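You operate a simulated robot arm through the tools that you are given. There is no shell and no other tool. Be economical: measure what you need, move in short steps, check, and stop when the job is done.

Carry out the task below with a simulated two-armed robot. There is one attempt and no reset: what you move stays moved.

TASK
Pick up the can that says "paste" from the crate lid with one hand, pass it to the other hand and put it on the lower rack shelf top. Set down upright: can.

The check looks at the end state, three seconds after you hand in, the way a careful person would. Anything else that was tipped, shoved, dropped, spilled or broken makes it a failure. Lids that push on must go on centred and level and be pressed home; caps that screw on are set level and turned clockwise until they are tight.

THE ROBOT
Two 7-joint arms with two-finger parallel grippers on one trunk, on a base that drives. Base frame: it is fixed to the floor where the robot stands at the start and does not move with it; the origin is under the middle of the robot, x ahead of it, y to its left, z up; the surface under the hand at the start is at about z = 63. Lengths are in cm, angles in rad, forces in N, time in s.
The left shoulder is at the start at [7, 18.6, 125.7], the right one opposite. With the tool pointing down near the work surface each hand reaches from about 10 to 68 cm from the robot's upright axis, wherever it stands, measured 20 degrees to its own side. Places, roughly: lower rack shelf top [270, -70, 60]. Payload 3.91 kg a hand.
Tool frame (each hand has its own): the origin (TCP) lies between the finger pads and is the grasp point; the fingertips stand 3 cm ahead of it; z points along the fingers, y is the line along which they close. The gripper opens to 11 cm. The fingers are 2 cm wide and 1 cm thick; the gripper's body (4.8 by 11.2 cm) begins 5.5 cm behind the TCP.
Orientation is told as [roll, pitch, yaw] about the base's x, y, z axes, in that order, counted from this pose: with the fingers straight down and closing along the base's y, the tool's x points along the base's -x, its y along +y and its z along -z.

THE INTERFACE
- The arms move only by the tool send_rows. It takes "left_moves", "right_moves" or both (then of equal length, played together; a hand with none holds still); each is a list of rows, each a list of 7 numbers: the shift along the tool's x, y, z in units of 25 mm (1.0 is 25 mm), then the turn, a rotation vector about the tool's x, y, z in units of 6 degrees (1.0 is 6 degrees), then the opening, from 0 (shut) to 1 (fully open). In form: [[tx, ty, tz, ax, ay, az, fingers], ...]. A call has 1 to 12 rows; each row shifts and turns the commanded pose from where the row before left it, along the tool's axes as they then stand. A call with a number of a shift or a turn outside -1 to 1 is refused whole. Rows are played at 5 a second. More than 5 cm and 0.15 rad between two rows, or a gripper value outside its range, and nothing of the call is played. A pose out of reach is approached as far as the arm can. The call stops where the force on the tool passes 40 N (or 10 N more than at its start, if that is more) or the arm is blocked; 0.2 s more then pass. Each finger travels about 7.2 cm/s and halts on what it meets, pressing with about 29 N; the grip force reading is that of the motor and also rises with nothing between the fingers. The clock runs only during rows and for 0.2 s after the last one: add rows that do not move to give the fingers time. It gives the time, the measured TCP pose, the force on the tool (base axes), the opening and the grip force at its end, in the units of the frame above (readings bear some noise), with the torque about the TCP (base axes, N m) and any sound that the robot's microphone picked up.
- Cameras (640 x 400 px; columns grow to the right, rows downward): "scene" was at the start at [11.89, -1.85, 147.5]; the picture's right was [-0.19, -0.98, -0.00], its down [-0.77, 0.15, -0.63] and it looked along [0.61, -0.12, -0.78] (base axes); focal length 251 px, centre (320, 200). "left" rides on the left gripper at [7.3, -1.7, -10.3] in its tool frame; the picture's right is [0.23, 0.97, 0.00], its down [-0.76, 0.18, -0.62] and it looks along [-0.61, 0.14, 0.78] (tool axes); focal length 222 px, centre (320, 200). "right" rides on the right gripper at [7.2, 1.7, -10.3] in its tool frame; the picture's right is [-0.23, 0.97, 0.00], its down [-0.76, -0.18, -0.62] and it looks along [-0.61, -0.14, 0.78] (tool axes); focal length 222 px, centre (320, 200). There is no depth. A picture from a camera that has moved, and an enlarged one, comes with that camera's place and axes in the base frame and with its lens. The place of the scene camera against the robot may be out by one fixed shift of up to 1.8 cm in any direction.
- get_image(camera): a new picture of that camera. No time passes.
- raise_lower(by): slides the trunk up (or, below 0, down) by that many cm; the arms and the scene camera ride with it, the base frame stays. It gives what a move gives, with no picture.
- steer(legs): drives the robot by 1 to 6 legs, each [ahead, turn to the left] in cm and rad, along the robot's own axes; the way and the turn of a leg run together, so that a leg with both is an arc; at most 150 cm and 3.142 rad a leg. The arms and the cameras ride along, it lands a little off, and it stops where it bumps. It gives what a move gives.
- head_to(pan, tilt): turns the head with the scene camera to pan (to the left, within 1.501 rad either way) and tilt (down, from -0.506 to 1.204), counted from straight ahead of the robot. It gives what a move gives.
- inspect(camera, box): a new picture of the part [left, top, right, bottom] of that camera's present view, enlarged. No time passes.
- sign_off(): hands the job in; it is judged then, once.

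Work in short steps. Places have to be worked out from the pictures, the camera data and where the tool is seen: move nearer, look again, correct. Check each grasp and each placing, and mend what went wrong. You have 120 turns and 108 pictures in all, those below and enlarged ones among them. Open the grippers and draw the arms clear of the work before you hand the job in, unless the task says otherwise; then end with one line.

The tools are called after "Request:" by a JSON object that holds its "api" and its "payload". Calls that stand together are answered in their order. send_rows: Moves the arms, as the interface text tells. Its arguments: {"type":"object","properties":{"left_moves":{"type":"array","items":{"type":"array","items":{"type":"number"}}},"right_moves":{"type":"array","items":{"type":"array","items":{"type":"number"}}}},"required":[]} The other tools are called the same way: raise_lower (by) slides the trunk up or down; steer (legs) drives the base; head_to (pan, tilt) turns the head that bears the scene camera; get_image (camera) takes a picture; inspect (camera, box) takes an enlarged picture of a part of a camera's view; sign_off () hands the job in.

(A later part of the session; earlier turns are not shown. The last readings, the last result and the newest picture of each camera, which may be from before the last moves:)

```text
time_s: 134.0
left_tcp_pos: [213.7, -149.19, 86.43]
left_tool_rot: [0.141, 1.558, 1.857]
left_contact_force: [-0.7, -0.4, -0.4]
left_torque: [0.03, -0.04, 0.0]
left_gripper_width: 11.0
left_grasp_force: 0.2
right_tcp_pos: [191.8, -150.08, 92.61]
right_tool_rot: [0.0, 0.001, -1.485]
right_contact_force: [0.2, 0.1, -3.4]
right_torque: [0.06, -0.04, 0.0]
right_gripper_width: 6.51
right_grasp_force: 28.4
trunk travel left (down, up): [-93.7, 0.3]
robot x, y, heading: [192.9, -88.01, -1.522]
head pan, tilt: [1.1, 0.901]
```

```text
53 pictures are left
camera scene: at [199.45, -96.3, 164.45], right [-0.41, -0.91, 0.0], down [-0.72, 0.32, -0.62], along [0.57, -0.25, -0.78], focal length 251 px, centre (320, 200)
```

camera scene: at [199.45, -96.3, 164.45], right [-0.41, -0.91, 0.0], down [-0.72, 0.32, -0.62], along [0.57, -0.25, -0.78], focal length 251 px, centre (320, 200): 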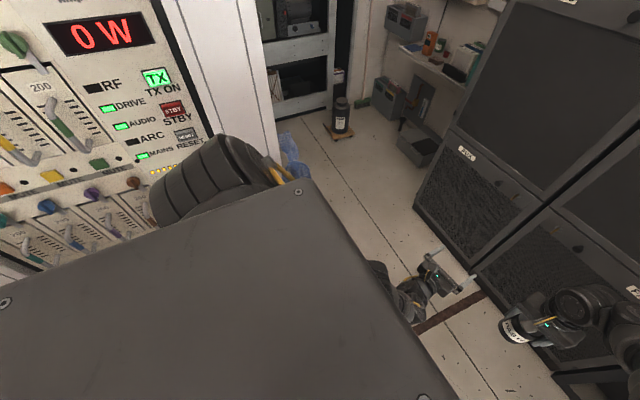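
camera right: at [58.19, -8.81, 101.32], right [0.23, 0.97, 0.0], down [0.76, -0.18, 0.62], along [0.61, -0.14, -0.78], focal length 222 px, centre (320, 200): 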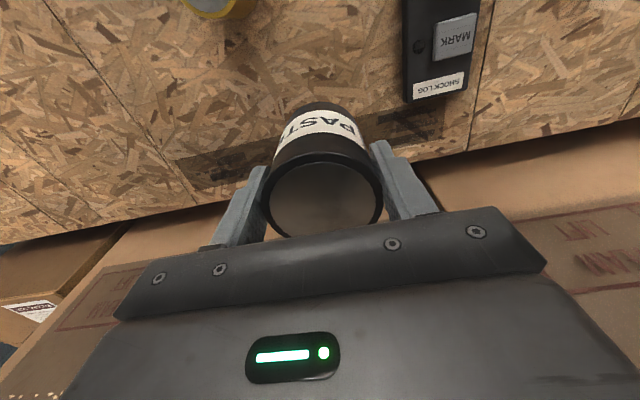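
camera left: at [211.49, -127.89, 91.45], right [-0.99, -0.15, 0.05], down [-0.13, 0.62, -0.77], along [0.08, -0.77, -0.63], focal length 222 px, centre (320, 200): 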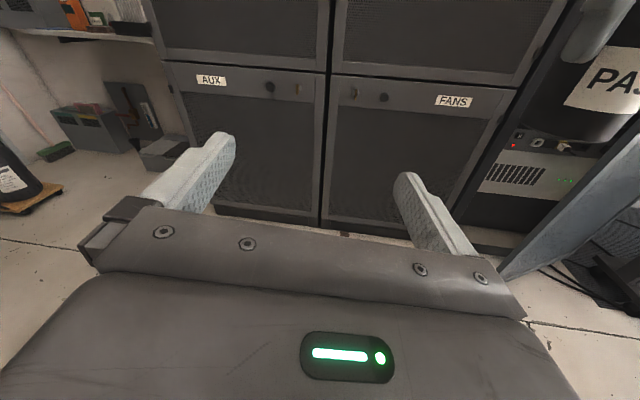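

I rotate the base 0.35 rad right and go 15 cm ahead to clear the left elbow from the rack before the handover.

Request:
{"api": "steer", "payload": {"legs": [[0, -0.35], [15, 0]]}}

Request:
{"api": "send_rows", "payload": {"left_moves": [[0, 0, 0, -1, 0, 0, 1], [0, 0, 0, -1, 0, 0, 1], [0, 0, 0, -1, 0, 0, 1], [0, 0, 0, -1, 0, 0, 1], [0, 0, 0, -1, 0, 0, 1], [0, 0, 0, -1, 0, 0, 1], [0, 0, 0, -1, 0, 0, 1], [0, 0, 0, -1, 0, 0, 1]]}}

Request:
{"api": "head_to", "payload": {"pan": 0.2, "tilt": 0.8}}

Request:
{"api": "get_image", "payload": {"camera": "scene"}}

Request:
{"api": "get_image", "payload": {"camera": "left"}}

```text
time_s: 136.5
left_tcp_pos: [186.96, -166.59, 86.52]
left_tool_rot: [-0.005, 1.558, 1.357]
left_contact_force: [-0.1, 0.1, 0.0]
left_torque: [-0.01, -0.01, 0.02]
left_gripper_width: 11.0
left_grasp_force: 0.1
right_tcp_pos: [165.9, -159.97, 92.86]
right_tool_rot: [-0.001, -0.001, -1.839]
right_contact_force: [0.4, 0.5, -2.2]
right_torque: [0.02, 0.02, 0.01]
right_gripper_width: 6.5
right_grasp_force: 29.0
trunk travel left (down, up): [-93.7, 0.3]
robot x, y, heading: [188.6, -102.01, -1.874]
head pan, tilt: [1.1, 0.901]
```

```text
time_s: 138.3
left_tcp_pos: [186.92, -166.3, 86.99]
left_tool_rot: [0.889, 1.555, 1.413]
left_contact_force: [-0.6, -0.3, -0.3]
left_torque: [-0.04, -0.01, 0.01]
left_gripper_width: 10.99
left_grasp_force: 0.1
left hand out of reach, approached as far as the arm can: row 8
right_tcp_pos: [166.0, -160.14, 92.7]
right_tool_rot: [0.001, 0.0, -1.838]
right_contact_force: [0.2, -0.3, -2.9]
right_torque: [0.06, -0.02, 0.03]
right_gripper_width: 6.47
right_grasp_force: 29.2
trunk travel left (down, up): [-93.7, 0.3]
robot x, y, heading: [188.48, -102.16, -1.868]
head pan, tilt: [1.1, 0.901]
```

```text
time_s: 139.5
left_tcp_pos: [186.86, -166.36, 87.04]
left_tool_rot: [0.853, 1.556, 1.38]
left_contact_force: [-0.1, -0.4, 0.4]
left_torque: [-0.03, -0.02, 0.01]
left_gripper_width: 11.01
left_grasp_force: 0.0
right_tcp_pos: [165.91, -160.04, 92.62]
right_tool_rot: [0.0, 0.0, -1.838]
right_contact_force: [0.2, -0.2, -2.2]
right_torque: [0.05, -0.02, -0.03]
right_gripper_width: 6.47
right_grasp_force: 28.9
trunk travel left (down, up): [-93.7, 0.3]
robot x, y, heading: [188.61, -102.22, -1.867]
head pan, tilt: [0.201, 0.799]
```

```text
52 pictures are left
camera scene: at [185.55, -115.22, 165.24], right [-1.0, 0.1, 0.0], down [0.07, 0.71, -0.7], along [-0.07, -0.69, -0.72], focal length 251 px, centre (320, 200)
```

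scene: 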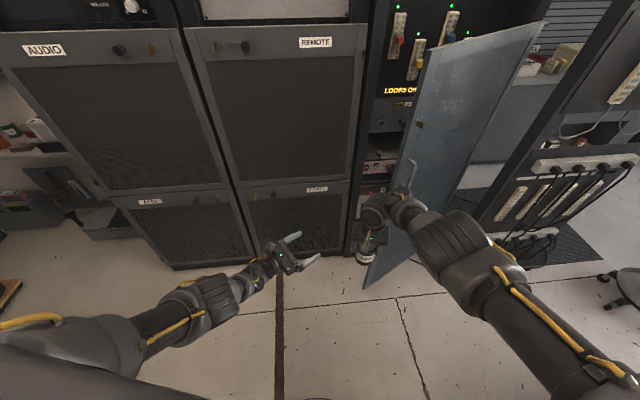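

```text
51 pictures are left
camera left: at [196.63, -162.75, 94.41], right [-0.49, 0.84, 0.24], down [0.45, 0.48, -0.75], along [-0.75, -0.26, -0.61], focal length 222 px, centre (320, 200)
```

left: 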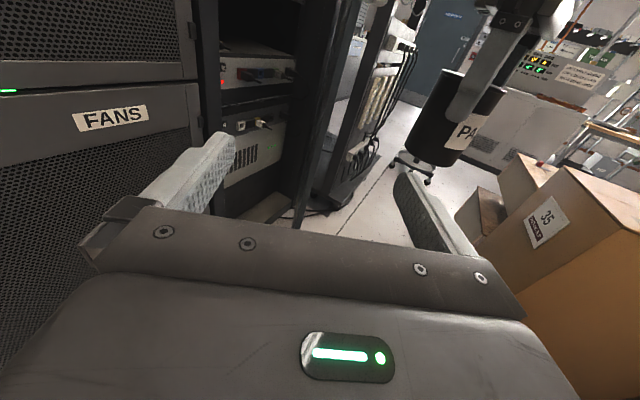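

Left tool is level, pointing (−.86,−.5). The can is 16 cm to its tool-y and 15 cm ahead. I slide the left hand 8 cm along y first.

Request:
{"api": "send_rows", "payload": {"left_moves": [[0, 0.8, 0, 0, 0, 0, 1], [0, 0.8, 0, 0, 0, 0, 1], [0, 0.8, 0, 0, 0, 0, 1], [0, 0.8, 0, 0, 0, 0, 1]]}}

```text
time_s: 140.5
left_tcp_pos: [182.98, -159.4, 87.15]
left_tool_rot: [0.871, 1.557, 1.397]
left_contact_force: [-0.9, -0.2, -0.1]
left_torque: [0.01, 0.0, -0.01]
left_gripper_width: 11.02
left_grasp_force: 0.0
right_tcp_pos: [165.94, -160.03, 92.73]
right_tool_rot: [-0.002, -0.001, -1.835]
right_contact_force: [-0.1, 0.8, -2.8]
right_torque: [0.05, -0.01, 0.03]
right_gripper_width: 6.48
right_grasp_force: 28.5
trunk travel left (down, up): [-93.7, 0.3]
robot x, y, heading: [188.31, -102.14, -1.869]
head pan, tilt: [0.201, 0.799]
```

Fine; the remaining 8 cm along y.

Request:
{"api": "send_rows", "payload": {"left_moves": [[0, 0.8, 0, 0, 0, 0, 1], [0, 0.8, 0, 0, 0, 0, 1], [0, 0.8, 0, 0, 0, 0, 1], [0, 0.8, 0, 0, 0, 0, 1]]}}

Request:
{"api": "get_image", "payload": {"camera": "left"}}

Request:
{"api": "get_image", "payload": {"camera": "scene"}}

```text
time_s: 141.5
left_tcp_pos: [179.04, -152.31, 87.15]
left_tool_rot: [0.764, 1.558, 1.29]
left_contact_force: [0.0, 0.2, -0.2]
left_torque: [0.02, -0.02, 0.02]
left_gripper_width: 11.01
left_grasp_force: 0.0
right_tcp_pos: [165.97, -160.08, 92.6]
right_tool_rot: [0.002, 0.0, -1.838]
right_contact_force: [0.0, 0.3, -2.7]
right_torque: [0.02, -0.01, 0.0]
right_gripper_width: 6.48
right_grasp_force: 29.4
trunk travel left (down, up): [-93.7, 0.3]
robot x, y, heading: [188.44, -101.65, -1.869]
head pan, tilt: [0.201, 0.799]
```

```text
50 pictures are left
camera left: at [188.68, -148.82, 94.58], right [-0.49, 0.84, 0.24], down [0.45, 0.48, -0.75], along [-0.74, -0.26, -0.61], focal length 222 px, centre (320, 200)
```

left: 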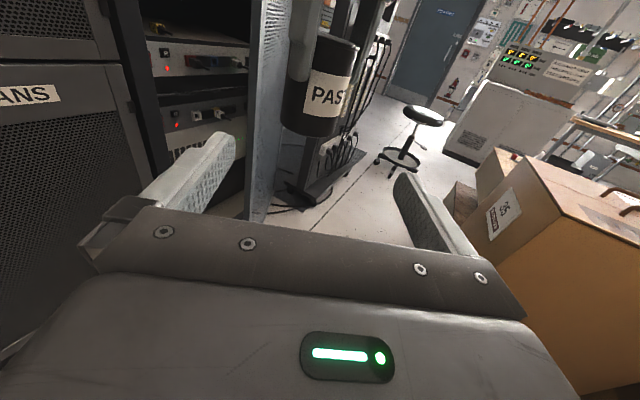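

```text
49 pictures are left
camera scene: at [185.51, -115.15, 165.25], right [-0.99, 0.1, 0.0], down [0.07, 0.71, -0.7], along [-0.07, -0.69, -0.72], focal length 251 px, centre (320, 200)
```

scene: 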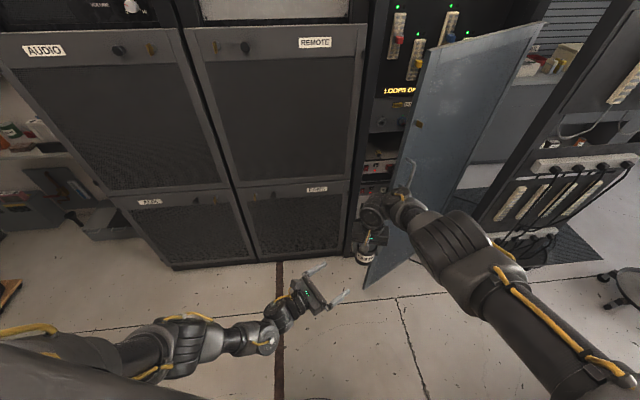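

Aligned: can is 15.2 cm straight ahead of the left hand, finger height 1.4 cm below the right fingertips. I advance 14.5 cm.

Request:
{"api": "send_rows", "payload": {"left_moves": [[0, 0, 0.8, 0, 0, 0, 1], [0, 0, 0.8, 0, 0, 0, 1], [0, 0, 0.8, 0, 0, 0, 1], [0, 0, 0.8, 0, 0, 0, 1], [0, 0, 0.7, 0, 0, 0, 1], [0, 0, 0.7, 0, 0, 0, 1], [0, 0, 0.6, 0, 0, 0, 1], [0, 0, 0.6, 0, 0, 0, 1]]}}

Request:
{"api": "get_image", "payload": {"camera": "left"}}

Request:
{"api": "inspect", "payload": {"camera": "scene", "box": [270, 170, 470, 320]}}

```text
time_s: 143.3
left_tcp_pos: [167.5, -158.5, 88.05]
left_tool_rot: [0.748, 1.556, 1.273]
left_contact_force: [-0.4, -0.2, 0.1]
left_torque: [0.03, 0.02, -0.01]
left_gripper_width: 10.98
left_grasp_force: 0.0
left hand out of reach, approached as far as the arm can: row 7, 8
right_tcp_pos: [165.95, -160.08, 92.57]
right_tool_rot: [0.001, 0.001, -1.839]
right_contact_force: [0.1, 0.4, -3.3]
right_torque: [0.03, -0.02, -0.02]
right_gripper_width: 6.47
right_grasp_force: 29.4
trunk travel left (down, up): [-93.7, 0.3]
robot x, y, heading: [188.4, -102.18, -1.869]
head pan, tilt: [0.201, 0.799]
```

```text
48 pictures are left
camera left: at [177.11, -154.98, 95.58], right [-0.49, 0.84, 0.24], down [0.45, 0.48, -0.75], along [-0.75, -0.26, -0.61], focal length 222 px, centre (320, 200)
```

left: 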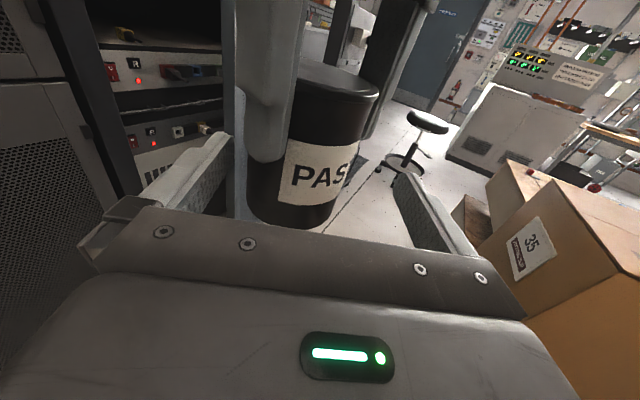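

```text
2.67 times, centred on (370, 245) of scene
camera zoom: at [185.41, -115.15, 165.25], right [-0.99, 0.1, 0.0], down [0.07, 0.71, -0.7], along [-0.07, -0.69, -0.72], focal length 670 px, centre (187, 80)
```

zoom: 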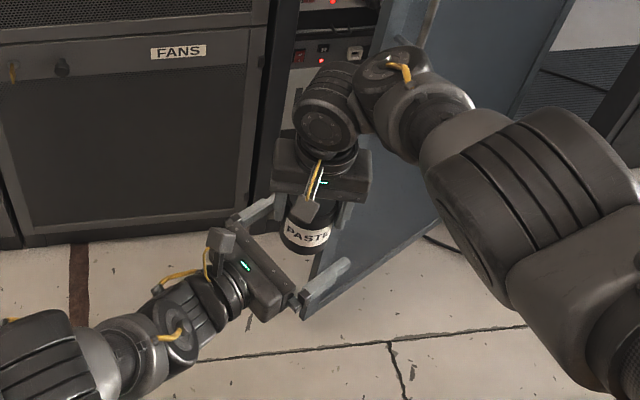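

Left is at its reach limit 2 cm short, so I bring the right hand with the can 2 cm toward it and 1 cm up.

Request:
{"api": "send_rows", "payload": {"right_moves": [[0, 0, -0.4, 0, 0, 0, 0.3], [0.37, 0.21, 0, 0, 0, 0, 0.3], [0.37, 0.21, 0, 0, 0, 0, 0.3]]}}

Request:
{"api": "get_image", "payload": {"camera": "left"}}

```text
time_s: 144.1
left_tcp_pos: [167.46, -158.6, 88.15]
left_tool_rot: [0.87, 1.556, 1.397]
left_contact_force: [-0.5, 0.2, 0.0]
left_torque: [0.01, -0.01, 0.01]
left_gripper_width: 11.0
left_grasp_force: 0.1
right_tcp_pos: [167.5, -158.48, 93.75]
right_tool_rot: [0.0, 0.004, -1.839]
right_contact_force: [-0.7, -0.1, -2.6]
right_torque: [0.01, 0.0, -0.03]
right_gripper_width: 6.48
right_grasp_force: 28.8
trunk travel left (down, up): [-93.7, 0.3]
robot x, y, heading: [188.37, -102.24, -1.874]
head pan, tilt: [0.201, 0.799]
```

```text
46 pictures are left
camera left: at [177.24, -155.02, 95.57], right [-0.49, 0.84, 0.24], down [0.45, 0.48, -0.75], along [-0.75, -0.26, -0.61], focal length 222 px, centre (320, 200)
```

left: 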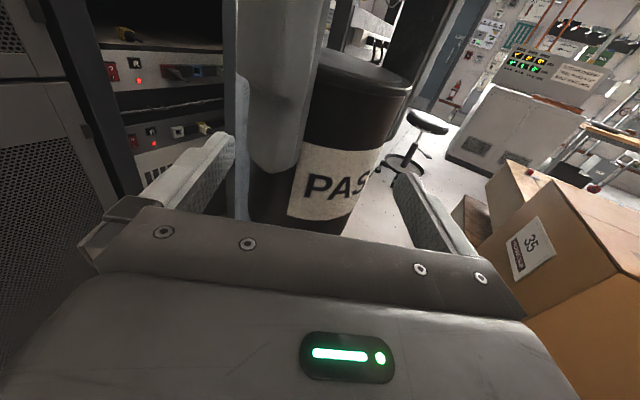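

TCPs now coincide in plan. I close the left gripper.

Request:
{"api": "send_rows", "payload": {"left_moves": [[0, 0, 0, 0, 0, 0, 0.75], [0, 0, 0, 0, 0, 0, 0.6], [0, 0, 0, 0, 0, 0, 0.3], [0, 0, 0, 0, 0, 0, 0.3], [0, 0, 0, 0, 0, 0, 0.3]]}}

Request:
{"api": "get_image", "payload": {"camera": "left"}}

```text
time_s: 145.3
left_tcp_pos: [167.59, -158.69, 87.96]
left_tool_rot: [0.542, 1.559, 1.071]
left_contact_force: [21.0, -23.5, -3.1]
left_torque: [0.35, 0.51, 0.63]
left_gripper_width: 6.51
left_grasp_force: 28.9
right_tcp_pos: [167.07, -158.39, 93.6]
right_tool_rot: [-0.004, 0.004, -1.84]
right_contact_force: [-21.3, 24.1, 0.7]
right_torque: [0.97, 0.6, -0.51]
right_gripper_width: 6.52
right_grasp_force: 29.0
trunk travel left (down, up): [-93.7, 0.3]
robot x, y, heading: [188.62, -102.29, -1.873]
head pan, tilt: [0.201, 0.799]
```

```text
45 pictures are left
camera left: at [177.42, -155.15, 95.52], right [-0.49, 0.84, 0.23], down [0.45, 0.48, -0.75], along [-0.74, -0.27, -0.61], focal length 222 px, centre (320, 200)
```

left: 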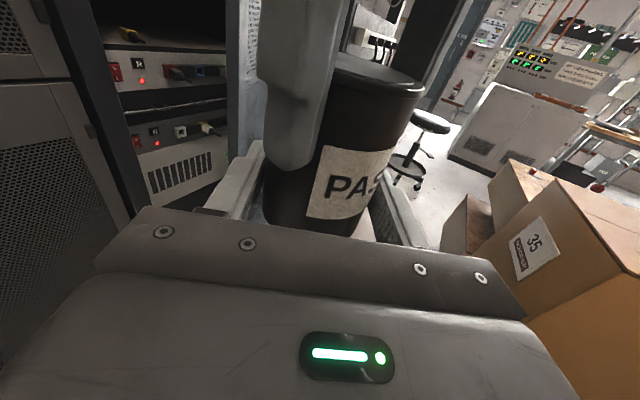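

Left holds (6.5 cm) with some lateral strain. I relax it by shifting the right 0.4 cm, then open the right to 0.8.

Request:
{"api": "send_rows", "payload": {"right_moves": [[0.1, -0.15, 0, 0, 0, 0, 0.3], [0, 0, 0, 0, 0, 0, 0.3]]}}

Request:
{"api": "send_rows", "payload": {"right_moves": [[0, 0, 0, 0, 0, 0, 0.65], [0, 0, 0, 0, 0, 0, 0.75], [0, 0, 0, 0, 0, 0, 0.8], [0, 0, 0, 0, 0, 0, 0.8]]}}

Request:
{"api": "get_image", "payload": {"camera": "left"}}

Request:
{"api": "get_image", "payload": {"camera": "right"}}

```text
time_s: 145.9
left_tcp_pos: [167.57, -158.57, 88.26]
left_tool_rot: [0.81, 1.559, 1.335]
left_contact_force: [24.0, -9.5, 5.8]
left_torque: [0.11, 0.4, 0.31]
left_gripper_width: 6.5
left_grasp_force: 29.1
right_tcp_pos: [166.85, -158.33, 93.69]
right_tool_rot: [-0.003, -0.001, -1.839]
right_contact_force: [-22.4, 10.3, -10.4]
right_torque: [0.58, 0.91, -0.32]
right_gripper_width: 6.47
right_grasp_force: 28.7
trunk travel left (down, up): [-93.7, 0.3]
robot x, y, heading: [188.49, -102.5, -1.872]
head pan, tilt: [0.201, 0.799]
```

```text
time_s: 146.9
left_tcp_pos: [167.49, -158.63, 88.17]
left_tool_rot: [0.849, 1.554, 1.372]
left_contact_force: [-0.2, -0.1, -3.4]
left_torque: [0.06, -0.03, 0.02]
left_gripper_width: 6.49
left_grasp_force: 29.2
right_tcp_pos: [167.09, -158.38, 93.67]
right_tool_rot: [0.001, 0.0, -1.838]
right_contact_force: [0.1, 0.7, 0.0]
right_torque: [0.02, 0.0, 0.01]
right_gripper_width: 8.8
right_grasp_force: 0.0
trunk travel left (down, up): [-93.7, 0.3]
robot x, y, heading: [188.42, -101.83, -1.871]
head pan, tilt: [0.201, 0.799]
```

```text
44 pictures are left
camera left: at [177.15, -154.98, 95.56], right [-0.49, 0.84, 0.24], down [0.45, 0.48, -0.75], along [-0.75, -0.26, -0.61], focal length 222 px, centre (320, 200)
```

left: 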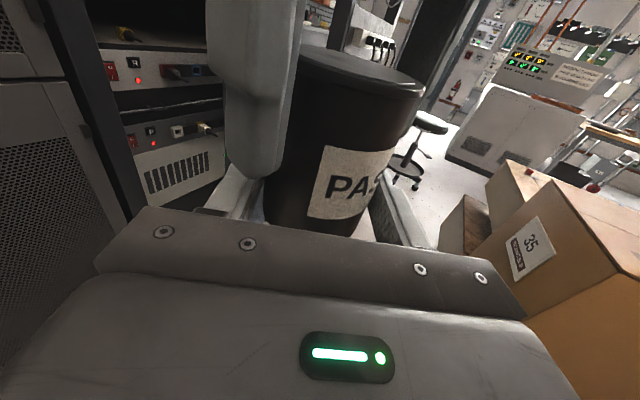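

```text
43 pictures are left
camera right: at [170.61, -151.67, 104.09], right [0.88, -0.47, 0.0], down [-0.37, -0.69, 0.62], along [-0.29, -0.55, -0.78], focal length 222 px, centre (320, 200)
```

right: 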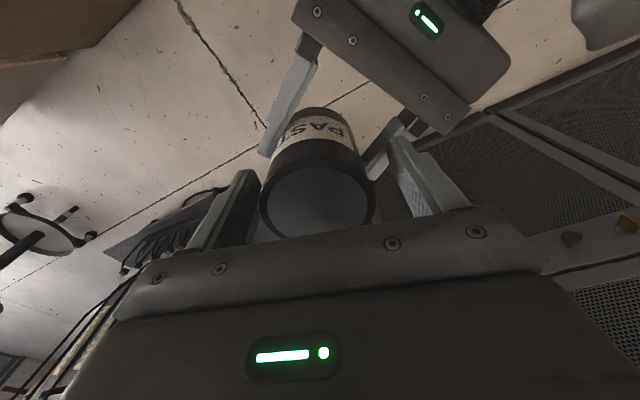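

The left hand now carries the can alone. I raise the right hand 10 cm and withdraw it to the right.

Request:
{"api": "send_rows", "payload": {"right_moves": [[0, 0, -1, 0, 0, 0, 0.8], [0, 0, -1, 0, 0, 0, 0.8], [0, 0, -1, 0, 0, 0, 0.8], [0, 0, -1, 0, 0, 0, 0.8], [0.6, -0.8, 0, 0, 0, 0, 0.8], [0.6, -0.8, 0, 0, 0, 0, 0.8], [0.6, -0.8, 0, 0, 0, 0, 0.8], [0.6, -0.8, 0, 0, 0, 0, 0.8], [0.6, -0.8, 0, 0, 0, 0, 0.8], [0.6, -0.8, 0, 0, 0, 0, 0.8], [0.6, -0.5, 0, 0, 0, 0, 0.8]]}}

Request:
{"api": "get_image", "payload": {"camera": "scene"}}

```text
time_s: 149.3
left_tcp_pos: [167.44, -158.54, 88.18]
left_tool_rot: [0.776, 1.557, 1.302]
left_contact_force: [0.2, -0.3, -2.6]
left_torque: [0.03, -0.07, 0.0]
left_gripper_width: 6.5
left_grasp_force: 28.9
right_tcp_pos: [157.47, -146.82, 103.14]
right_tool_rot: [0.004, -0.001, -1.838]
right_contact_force: [0.4, 0.1, -0.4]
right_torque: [-0.04, 0.03, 0.03]
right_gripper_width: 8.77
right_grasp_force: 0.1
right hand out of reach, approached as far as the arm can: row 1, 2, 3, 4, 5
trunk travel left (down, up): [-93.7, 0.3]
robot x, y, heading: [188.55, -101.98, -1.869]
head pan, tilt: [0.201, 0.799]
```

```text
42 pictures are left
camera scene: at [185.49, -115.15, 165.25], right [-0.99, 0.1, 0.0], down [0.07, 0.71, -0.7], along [-0.07, -0.69, -0.72], focal length 251 px, centre (320, 200)
```

scene: 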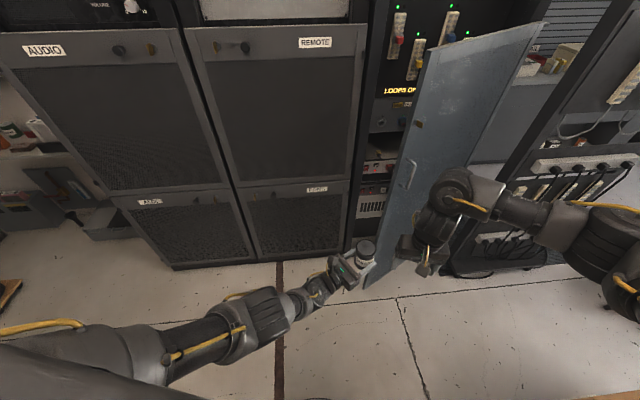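

Next I move the left hand (with can) to the left and forward so it can point straight ahead, and tuck the right hand back.

Request:
{"api": "send_rows", "payload": {"left_moves": [[0, -0.83, -0.43, 0, 0, 0, 0.3], [0, -0.83, -0.43, 0, 0, 0, 0.3], [0, -0.83, -0.43, 0, 0, 0, 0.3], [0, -0.83, -0.43, 0, 0, 0, 0.3], [0, -0.83, -0.43, 0, 0, 0, 0.3], [0, -0.83, -0.43, 0, 0, 0, 0.3], [0, -0.83, -0.43, 0, 0, 0, 0.3], [0, -0.83, -0.43, 0, 0, 0, 0.3]], "right_moves": [[0.85, -0.4, 0, 0, 0, 0, 0.8], [0.85, -0.4, 0, 0, 0, 0, 0.8], [0.85, -0.4, 0, 0, 0, 0, 0.8], [0.85, -0.4, 0, 0, 0, 0, 0.8], [0.85, -0.4, 0, 0, 0, 0, 0.8], [0.85, -0.4, 0, 0, 0, 0, 0.8], [0.85, -0.4, 0, 0, 0, 0, 0.8], [0.85, -0.4, 0, 0, 0, 0, 0.8]]}}

Request:
{"api": "send_rows", "payload": {"left_moves": [[0, 0, 0, 1, 0, 0, 0.3], [0, 0, 0, 1, 0, 0, 0.3], [0, 0, 0, 1, 0, 0, 0.3], [0, 0, 0, 1, 0, 0, 0.3], [0, 0, 0, 1, 0, 0, 0.3], [0, 0, 0, 1, 0, 0, 0.3], [0, 0, 0, 1, 0, 0, 0.3]]}}

Request:
{"api": "get_image", "payload": {"camera": "scene"}}

Request:
{"api": "get_image", "payload": {"camera": "left"}}

```text
time_s: 151.1
left_tcp_pos: [183.53, -167.82, 88.79]
left_tool_rot: [0.756, 1.556, 1.28]
left_contact_force: [0.0, 0.1, -2.8]
left_torque: [0.0, -0.07, 0.0]
left_gripper_width: 6.47
left_grasp_force: 29.2
left hand out of reach, approached as far as the arm can: row 7, 8
right_tcp_pos: [152.83, -128.8, 102.35]
right_tool_rot: [0.007, 0.002, -1.834]
right_contact_force: [0.3, 0.5, 0.2]
right_torque: [0.02, -0.02, -0.03]
right_gripper_width: 8.8
right_grasp_force: 0.0
right hand out of reach, approached as far as the arm can: row 7, 8
trunk travel left (down, up): [-93.7, 0.3]
robot x, y, heading: [188.14, -102.29, -1.871]
head pan, tilt: [0.201, 0.799]
```

```text
time_s: 152.7
left_tcp_pos: [182.89, -168.84, 87.41]
left_tool_rot: [0.035, 1.557, 1.294]
left_contact_force: [0.3, 0.3, -3.0]
left_torque: [0.03, -0.03, 0.02]
left_gripper_width: 6.48
left_grasp_force: 28.4
left hand out of reach, approached as far as the arm can: row 1, 2, 3, 4, 7
right_tcp_pos: [152.95, -128.87, 102.29]
right_tool_rot: [0.005, 0.0, -1.834]
right_contact_force: [-0.4, -0.3, 0.5]
right_torque: [0.0, 0.02, 0.0]
right_gripper_width: 8.79
right_grasp_force: 0.1
trunk travel left (down, up): [-93.7, 0.3]
robot x, y, heading: [188.44, -102.1, -1.872]
head pan, tilt: [0.201, 0.799]
```

```text
41 pictures are left
camera scene: at [185.46, -115.18, 165.25], right [-0.99, 0.1, 0.0], down [0.07, 0.71, -0.7], along [-0.07, -0.69, -0.72], focal length 251 px, centre (320, 200)
```

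scene: 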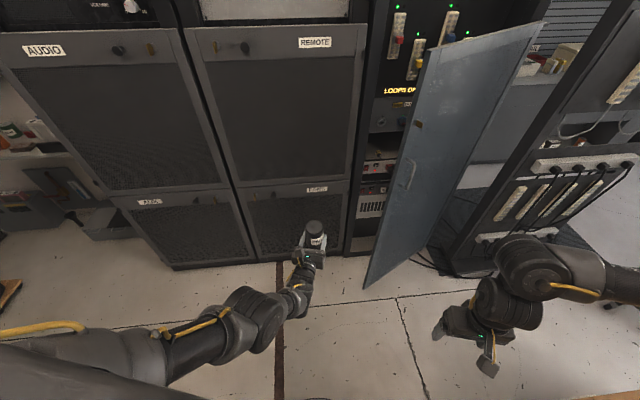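

```text
40 pictures are left
camera left: at [187.6, -159.72, 94.85], right [-0.93, 0.29, 0.23], down [0.02, 0.66, -0.75], along [-0.37, -0.69, -0.62], focal length 222 px, centre (320, 200)
```

left: 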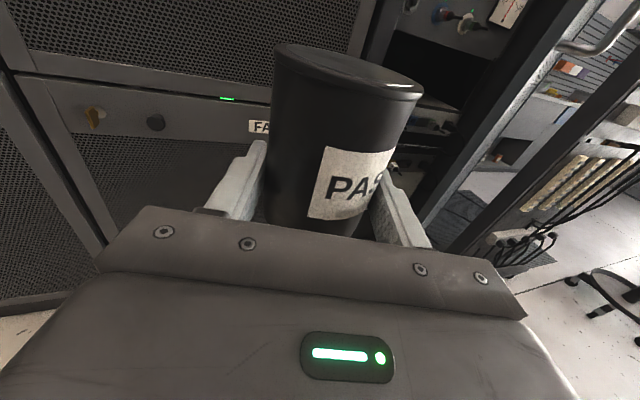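

Left hand points straight ahead with the can upright at f≈65, l≈14. Now turn left to heading −0.8 and back up 27 cm, then look before facing the rack.

Request:
{"api": "steer", "payload": {"legs": [[0, 1.07], [-27, 0]]}}

Request:
{"api": "head_to", "payload": {"pan": 0.6, "tilt": 0.75}}

Request:
{"api": "get_image", "payload": {"camera": "scene"}}

```text
time_s: 157.3
left_tcp_pos: [225.61, -119.56, 87.22]
left_tool_rot: [0.08, 1.555, 2.409]
left_contact_force: [0.1, 0.0, -2.3]
left_torque: [0.02, 0.07, -0.01]
left_gripper_width: 6.47
left_grasp_force: 29.0
right_tcp_pos: [176.08, -126.54, 102.35]
right_tool_rot: [0.002, 0.001, -0.763]
right_contact_force: [0.1, 0.2, -0.4]
right_torque: [0.0, 0.03, -0.03]
right_gripper_width: 8.78
right_grasp_force: 0.0
trunk travel left (down, up): [-93.7, 0.3]
robot x, y, heading: [169.46, -82.8, -0.798]
head pan, tilt: [0.201, 0.799]
```

```text
time_s: 158.2
left_tcp_pos: [225.35, -119.4, 87.39]
left_tool_rot: [0.082, 1.556, 2.411]
left_contact_force: [1.1, -0.3, -3.4]
left_torque: [0.05, 0.03, 0.02]
left_gripper_width: 6.47
left_grasp_force: 29.1
right_tcp_pos: [176.12, -126.57, 102.44]
right_tool_rot: [0.004, 0.002, -0.762]
right_contact_force: [0.2, 0.0, -0.3]
right_torque: [0.03, 0.02, 0.02]
right_gripper_width: 8.81
right_grasp_force: 0.1
trunk travel left (down, up): [-93.7, 0.3]
robot x, y, heading: [169.38, -82.62, -0.801]
head pan, tilt: [0.6, 0.75]
```

```text
39 pictures are left
camera scene: at [180.59, -88.14, 165.65], right [-0.2, -0.98, 0.0], down [-0.67, 0.14, -0.73], along [0.72, -0.15, -0.68], focal length 251 px, centre (320, 200)
```

scene: 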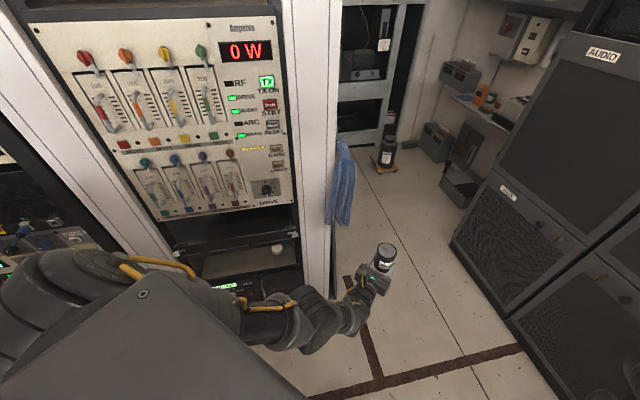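

I zoom on the bay beneath the panel.

Request:
{"api": "inspect", "payload": {"camera": "scene", "box": [140, 180, 340, 310]}}

```text
3.08 times, centred on (240, 245) of scene
camera zoom: at [180.59, -88.14, 165.65], right [-0.2, -0.98, 0.0], down [-0.67, 0.14, -0.73], along [0.72, -0.15, -0.68], focal length 773 px, centre (566, 62)
```

zoom: 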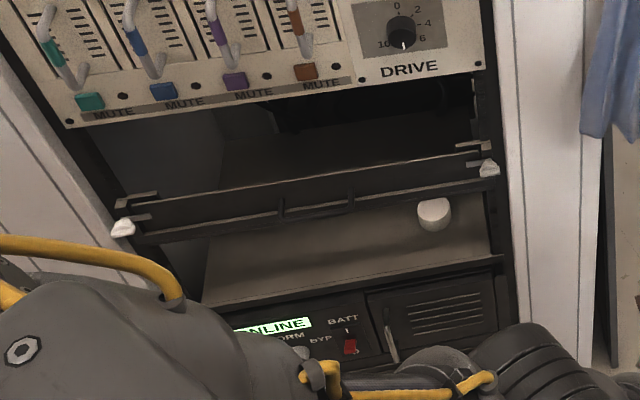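

The lower shelf (front edge z≈60–62, x≈248) has ~18 cm clearance under the upper tray, with a white cup at about (257,−82). I plan to place the can at about (255,−67). Turn to heading 0.

Request:
{"api": "steer", "payload": {"legs": [[0, 0.8]]}}

Request:
{"api": "head_to", "payload": {"pan": 0.0, "tilt": 0.75}}

Request:
{"api": "get_image", "payload": {"camera": "scene"}}

Request:
{"api": "get_image", "payload": {"camera": "left"}}

```text
time_s: 160.7
left_tcp_pos: [235.07, -68.15, 87.41]
left_tool_rot: [0.092, 1.558, -3.063]
left_contact_force: [-0.5, -0.4, -3.2]
left_torque: [0.0, 0.03, 0.02]
left_gripper_width: 6.46
left_grasp_force: 28.9
right_tcp_pos: [205.67, -108.53, 102.28]
right_tool_rot: [0.005, 0.001, 0.038]
right_contact_force: [0.6, -0.1, -0.5]
right_torque: [0.02, -0.01, 0.01]
right_gripper_width: 8.79
right_grasp_force: 0.0
trunk travel left (down, up): [-93.7, 0.3]
robot x, y, heading: [169.53, -82.68, -0.001]
head pan, tilt: [0.6, 0.75]
```

```text
time_s: 161.7
left_tcp_pos: [235.01, -68.15, 87.31]
left_tool_rot: [0.111, 1.557, -3.041]
left_contact_force: [-0.3, -0.1, -3.2]
left_torque: [0.0, 0.01, -0.02]
left_gripper_width: 6.48
left_grasp_force: 29.2
right_tcp_pos: [205.71, -108.67, 102.3]
right_tool_rot: [0.004, 0.003, 0.035]
right_contact_force: [0.5, -0.9, 0.2]
right_torque: [0.02, 0.03, -0.01]
right_gripper_width: 8.79
right_grasp_force: 0.0
trunk travel left (down, up): [-93.7, 0.3]
robot x, y, heading: [169.48, -82.54, -0.001]
head pan, tilt: [0.0, 0.75]
```

```text
37 pictures are left
camera scene: at [182.34, -82.9, 165.65], right [0.0, -1.0, 0.0], down [-0.68, 0.0, -0.73], along [0.73, 0.0, -0.68], focal length 251 px, centre (320, 200)
```

scene: 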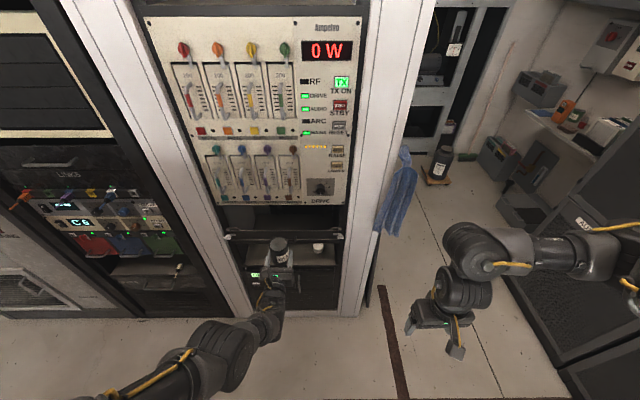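

```text
36 pictures are left
camera left: at [224.69, -66.42, 94.85], right [-0.01, -0.97, 0.23], down [-0.64, -0.17, -0.75], along [0.77, -0.15, -0.62], focal length 222 px, centre (320, 200)
```

left: 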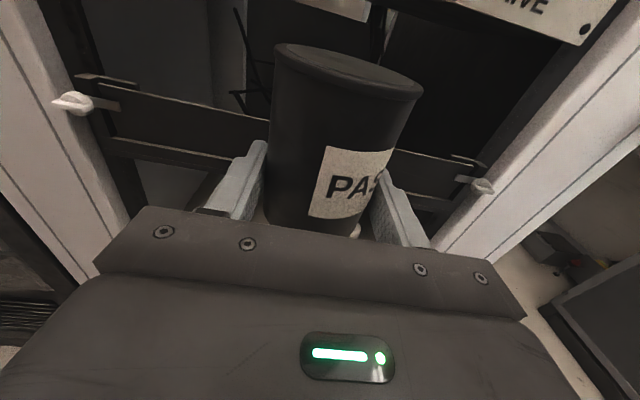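

The view is frontal, rack front x≈250. I lower the trunk 22 cm, staying in front of the rack.

Request:
{"api": "raise_lower", "payload": {"by": -22}}

Request:
{"api": "get_image", "payload": {"camera": "scene"}}

Request:
{"api": "get_image", "payload": {"camera": "left"}}

```text
time_s: 164.0
left_tcp_pos: [234.89, -68.0, 65.5]
left_tool_rot: [0.119, 1.557, -3.032]
left_contact_force: [0.2, -0.9, -2.9]
left_torque: [-0.01, -0.01, -0.02]
left_gripper_width: 6.47
left_grasp_force: 29.1
right_tcp_pos: [205.75, -108.53, 80.4]
right_tool_rot: [0.004, 0.003, 0.037]
right_contact_force: [0.2, -0.1, 0.1]
right_torque: [-0.01, 0.03, 0.04]
right_gripper_width: 8.81
right_grasp_force: 0.0
trunk travel left (down, up): [-71.7, 22.3]
robot x, y, heading: [169.54, -82.65, -0.001]
head pan, tilt: [0.0, 0.75]
```

```text
35 pictures are left
camera scene: at [182.31, -82.89, 143.65], right [0.0, -1.0, 0.0], down [-0.68, 0.0, -0.73], along [0.73, 0.0, -0.68], focal length 251 px, centre (320, 200)
```

scene: 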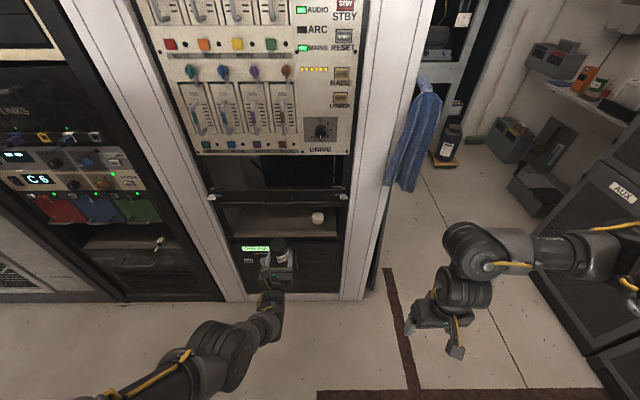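

```text
34 pictures are left
camera left: at [224.67, -66.41, 72.86], right [-0.01, -0.97, 0.23], down [-0.64, -0.17, -0.75], along [0.77, -0.15, -0.62], focal length 222 px, centre (320, 200)
```

left: 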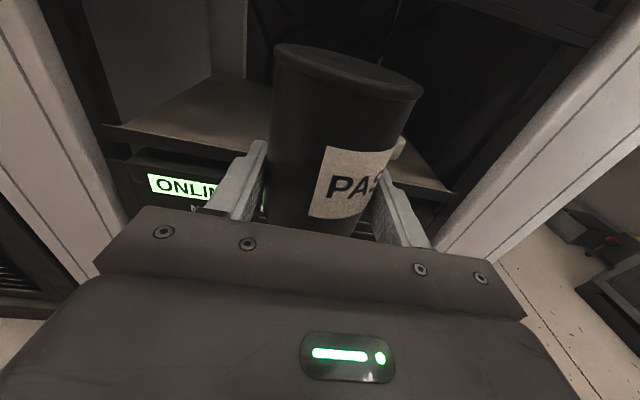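

I shift the hand 3 cm left (away from the white cup) and 1.5 cm down, then drive ahead 13 cm toward the shelf.

Request:
{"api": "send_rows", "payload": {"left_moves": [[-0.3, -0.6, 0, 0, 0, 0, 0.3], [-0.3, -0.6, 0, 0, 0, 0, 0.3]]}}

Request:
{"api": "steer", "payload": {"legs": [[10, 0]]}}

Request:
{"api": "get_image", "payload": {"camera": "left"}}

Request:
{"api": "inspect", "payload": {"camera": "scene", "box": [180, 150, 400, 320]}}

```text
time_s: 164.6
left_tcp_pos: [234.68, -65.54, 64.63]
left_tool_rot: [0.109, 1.556, -3.045]
left_contact_force: [-0.1, -0.8, -3.3]
left_torque: [0.0, 0.04, -0.01]
left_gripper_width: 6.47
left_grasp_force: 29.2
left hand out of reach, approached as far as the arm can: row 2
right_tcp_pos: [205.68, -108.59, 80.33]
right_tool_rot: [0.004, 0.002, 0.037]
right_contact_force: [-0.6, 0.1, -0.4]
right_torque: [0.01, 0.0, -0.02]
right_gripper_width: 8.78
right_grasp_force: 0.0
trunk travel left (down, up): [-71.7, 22.3]
robot x, y, heading: [169.57, -82.52, -0.0]
head pan, tilt: [0.0, 0.75]
```

```text
time_s: 165.7
left_tcp_pos: [244.62, -65.58, 64.76]
left_tool_rot: [0.109, 1.556, -3.043]
left_contact_force: [0.6, 0.2, -3.5]
left_torque: [0.0, 0.0, -0.01]
left_gripper_width: 6.48
left_grasp_force: 29.2
right_tcp_pos: [215.58, -108.7, 80.35]
right_tool_rot: [0.004, 0.003, 0.036]
right_contact_force: [-0.1, -0.3, 0.7]
right_torque: [0.01, 0.01, -0.01]
right_gripper_width: 8.81
right_grasp_force: 0.1
trunk travel left (down, up): [-71.7, 22.3]
robot x, y, heading: [179.34, -82.93, -0.001]
head pan, tilt: [0.0, 0.75]
```

```text
33 pictures are left
camera left: at [234.4, -63.92, 72.16], right [-0.01, -0.97, 0.23], down [-0.64, -0.17, -0.75], along [0.77, -0.15, -0.62], focal length 222 px, centre (320, 200)
```

left: 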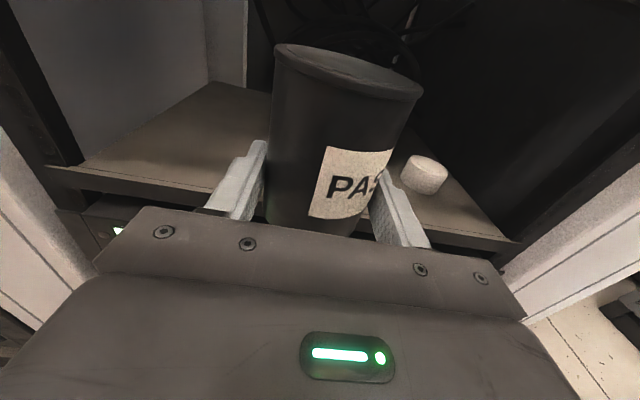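

```text
2.35 times, centred on (290, 235) of scene
camera zoom: at [192.37, -82.9, 143.64], right [0.0, -1.0, 0.0], down [-0.68, 0.0, -0.73], along [0.73, 0.0, -0.68], focal length 591 px, centre (391, 118)
```

zoom: 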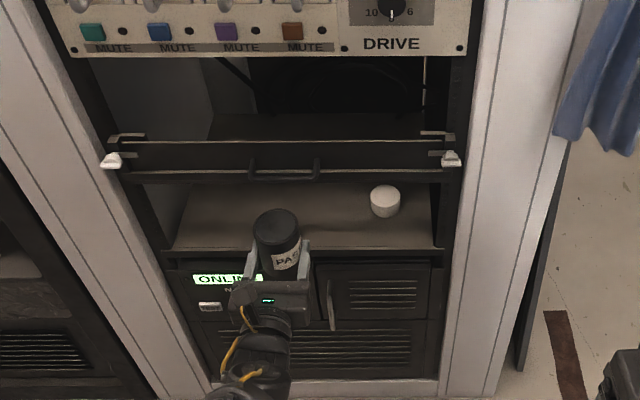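

Clear of the cup, can bottom above the shelf edge. Drive ahead another 12 cm.

Request:
{"api": "steer", "payload": {"legs": [[12, 0]]}}

Request:
{"api": "get_image", "payload": {"camera": "left"}}

Request:
{"api": "inspect", "payload": {"camera": "scene", "box": [180, 180, 400, 350]}}

```text
time_s: 167.0
left_tcp_pos: [256.55, -65.74, 64.65]
left_tool_rot: [0.113, 1.555, -3.045]
left_contact_force: [0.9, 0.4, -4.4]
left_torque: [-0.02, 0.03, 0.0]
left_gripper_width: 6.48
left_grasp_force: 29.3
right_tcp_pos: [227.45, -108.68, 80.39]
right_tool_rot: [0.004, 0.002, 0.033]
right_contact_force: [0.0, -0.1, -0.6]
right_torque: [-0.05, 0.01, -0.01]
right_gripper_width: 8.8
right_grasp_force: 0.0
trunk travel left (down, up): [-71.7, 22.3]
robot x, y, heading: [191.27, -82.65, 0.001]
head pan, tilt: [0.0, 0.75]
```

```text
31 pictures are left
camera left: at [246.34, -64.04, 72.16], right [-0.01, -0.97, 0.23], down [-0.64, -0.17, -0.75], along [0.77, -0.15, -0.62], focal length 222 px, centre (320, 200)
```

left: 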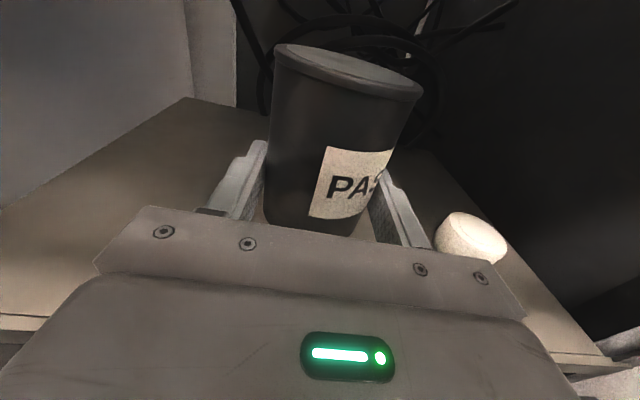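

```text
2.35 times, centred on (290, 265) of scene
camera zoom: at [204.27, -82.94, 143.64], right [0.0, -1.0, 0.0], down [-0.68, 0.0, -0.73], along [0.73, 0.0, -0.68], focal length 591 px, centre (391, 47)
```

zoom: 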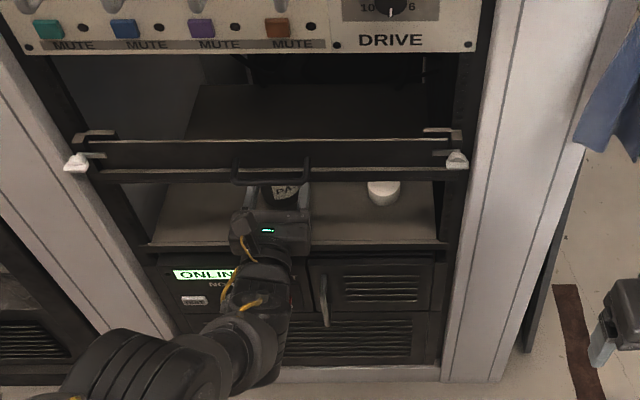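

Shelf edge is at x≈251, z≈58; can is 5.5 cm inside. I go 1.5 cm further and lower the trunk 2.5 cm.

Request:
{"api": "steer", "payload": {"legs": [[1.5, 0]]}}

Request:
{"api": "raise_lower", "payload": {"by": -2.5}}

Request:
{"api": "get_image", "payload": {"camera": "left"}}

```text
time_s: 167.7
left_tcp_pos: [258.03, -65.85, 64.72]
left_tool_rot: [0.116, 1.557, -3.04]
left_contact_force: [-0.3, 0.0, -2.7]
left_torque: [0.0, 0.04, 0.02]
left_gripper_width: 6.43
left_grasp_force: 29.2
right_tcp_pos: [228.83, -108.69, 80.36]
right_tool_rot: [0.005, 0.0, 0.033]
right_contact_force: [0.9, 0.3, -0.7]
right_torque: [0.0, -0.03, 0.0]
right_gripper_width: 8.77
right_grasp_force: 0.0
trunk travel left (down, up): [-71.7, 22.3]
robot x, y, heading: [192.96, -82.84, -0.001]
head pan, tilt: [0.0, 0.75]
```

```text
time_s: 168.4
left_tcp_pos: [258.11, -65.86, 62.15]
left_tool_rot: [0.101, 1.556, -3.054]
left_contact_force: [0.4, 0.1, -2.5]
left_torque: [0.02, 0.04, -0.03]
left_gripper_width: 6.42
left_grasp_force: 29.6
right_tcp_pos: [228.95, -108.6, 77.84]
right_tool_rot: [0.004, 0.001, 0.036]
right_contact_force: [-0.1, -0.3, -0.2]
right_torque: [-0.01, -0.02, 0.02]
right_gripper_width: 8.78
right_grasp_force: 0.2
trunk travel left (down, up): [-69.2, 24.8]
robot x, y, heading: [193.08, -82.97, -0.0]
head pan, tilt: [0.0, 0.75]
```

```text
29 pictures are left
camera left: at [247.8, -64.04, 69.66], right [-0.01, -0.97, 0.23], down [-0.64, -0.17, -0.75], along [0.77, -0.15, -0.62], focal length 222 px, centre (320, 200)
```

left: 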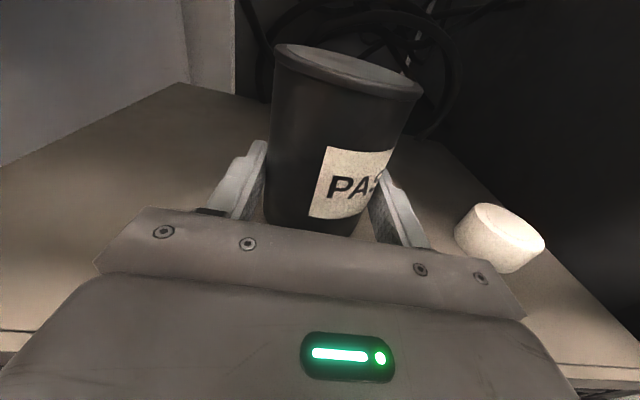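

No contact yet; I lower in 0.5–0.7 cm steps while watching the vertical force.

Request:
{"api": "raise_lower", "payload": {"by": -0.7}}

Request:
{"api": "raise_lower", "payload": {"by": -0.4}}

```text
time_s: 169.0
left_tcp_pos: [258.0, -65.87, 61.93]
left_tool_rot: [0.066, 1.565, -3.088]
left_contact_force: [-3.3, 3.2, 23.8]
left_torque: [0.3, 1.77, -0.13]
left_gripper_width: 6.44
left_grasp_force: 28.8
right_tcp_pos: [228.73, -108.63, 77.42]
right_tool_rot: [0.004, -0.002, 0.037]
right_contact_force: [-0.7, 0.4, 0.7]
right_torque: [0.0, -0.01, 0.01]
right_gripper_width: 8.8
right_grasp_force: 0.1
trunk travel left (down, up): [-68.5, 25.5]
robot x, y, heading: [192.78, -82.71, -0.006]
head pan, tilt: [0.0, 0.75]
```

```text
time_s: 169.4
left_tcp_pos: [258.2, -65.83, 62.11]
left_tool_rot: [-3.139, 1.569, -0.009]
left_contact_force: [-12.6, -2.3, 21.5]
left_torque: [0.27, 2.38, 0.39]
left_gripper_width: 6.44
left_grasp_force: 28.5
right_tcp_pos: [228.77, -108.64, 77.1]
right_tool_rot: [0.005, -0.001, 0.033]
right_contact_force: [-0.1, -0.5, -0.3]
right_torque: [0.0, 0.0, -0.01]
right_gripper_width: 8.84
right_grasp_force: 0.1
trunk travel left (down, up): [-68.3, 25.7]
robot x, y, heading: [192.84, -82.76, 0.004]
head pan, tilt: [0.0, 0.75]
stopped: the force on the tool passed its limit at 44 N (the readings are from after the stop); the commanded pose is now the measured one
```

Contact, but the torque says it acts ~7–9 cm behind the TCP: the gripper body rests on the shelf edge, the can being within a few mm of the shelf. I relieve by 0.2 cm and look.

Request:
{"api": "raise_lower", "payload": {"by": 0.3}}

Request:
{"api": "inspect", "payload": {"camera": "left", "box": [180, 30, 560, 290]}}

Request:
{"api": "inspect", "payload": {"camera": "scene", "box": [220, 210, 360, 310]}}

```text
time_s: 169.9
left_tcp_pos: [258.3, -65.82, 61.98]
left_tool_rot: [0.147, 1.566, -3.009]
left_contact_force: [-4.2, -1.5, 5.1]
left_torque: [0.02, 0.7, 0.15]
left_gripper_width: 6.44
left_grasp_force: 29.4
right_tcp_pos: [228.93, -108.66, 77.22]
right_tool_rot: [0.005, 0.0, 0.036]
right_contact_force: [-0.5, 0.7, 0.2]
right_torque: [-0.01, 0.0, 0.0]
right_gripper_width: 8.81
right_grasp_force: 0.1
trunk travel left (down, up): [-68.6, 25.4]
robot x, y, heading: [192.63, -82.73, -0.003]
head pan, tilt: [0.0, 0.75]
```

```text
1.54 times, centred on (370, 160) of left
camera zoom: at [247.91, -64.07, 69.36], right [-0.01, -0.97, 0.23], down [-0.63, -0.17, -0.76], along [0.78, -0.15, -0.61], focal length 342 px, centre (243, 262)
```

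zoom: 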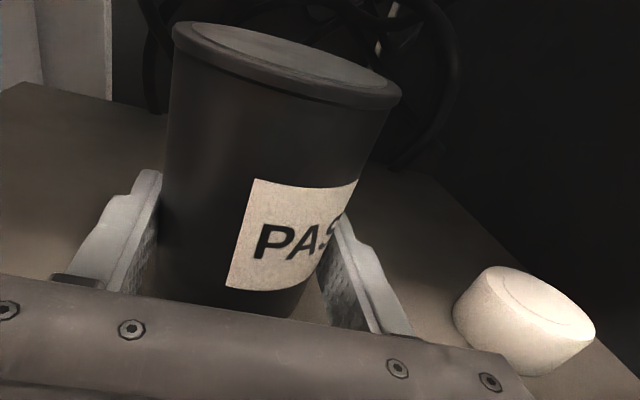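

```text
4.00 times, centred on (290, 260) of scene
camera zoom: at [205.58, -83.01, 140.54], right [0.0, -1.0, 0.0], down [-0.68, 0.0, -0.73], along [0.73, 0.0, -0.68], focal length 1005 px, centre (440, -40)
```

zoom: 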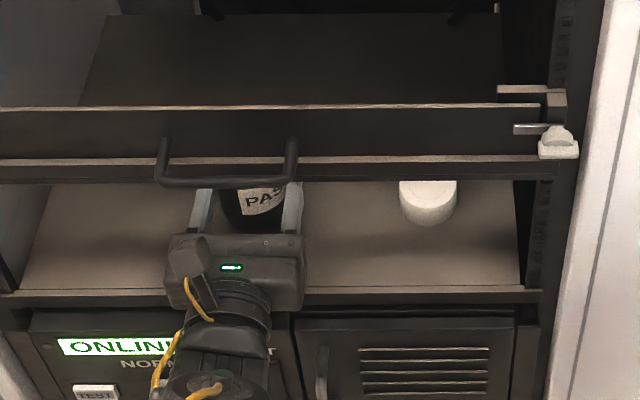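

The can is essentially at the shelf. I open the left gripper slowly.

Request:
{"api": "send_rows", "payload": {"left_moves": [[0, 0, 0, 0, 0, 0, 0.6], [0, 0, 0, 0, 0, 0, 0.64], [0, 0, 0, 0, 0, 0, 0.7], [0, 0, 0, 0, 0, 0, 0.8], [0, 0, 0, 0, 0, 0, 0.9], [0, 0, 0, 0, 0, 0, 0.9]]}}

Request:
{"api": "inspect", "payload": {"camera": "left", "box": [180, 30, 560, 290]}}

```text
time_s: 171.3
left_tcp_pos: [258.23, -65.71, 61.92]
left_tool_rot: [0.135, 1.564, -3.021]
left_contact_force: [0.8, -0.3, 1.6]
left_torque: [0.01, 0.08, 0.04]
left_gripper_width: 9.9
left_grasp_force: 0.1
right_tcp_pos: [228.85, -108.72, 77.15]
right_tool_rot: [0.003, 0.002, 0.033]
right_contact_force: [0.0, 0.1, -0.1]
right_torque: [0.01, 0.0, 0.03]
right_gripper_width: 8.83
right_grasp_force: 0.1
trunk travel left (down, up): [-68.6, 25.4]
robot x, y, heading: [192.93, -82.97, -0.003]
head pan, tilt: [0.0, 0.75]
```

```text
1.54 times, centred on (370, 160) of left
camera zoom: at [247.96, -64.02, 69.37], right [-0.01, -0.97, 0.23], down [-0.63, -0.17, -0.76], along [0.78, -0.15, -0.61], focal length 342 px, centre (243, 262)
```

zoom: 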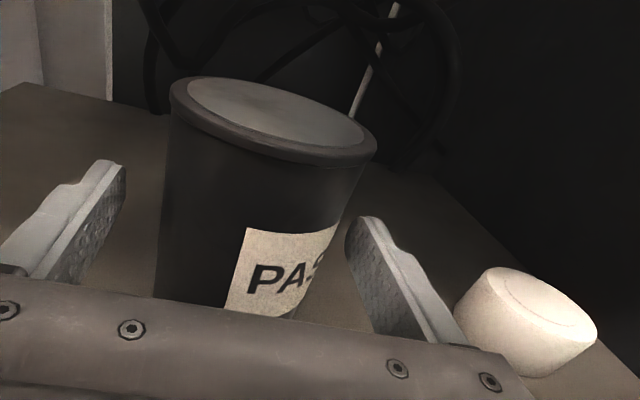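

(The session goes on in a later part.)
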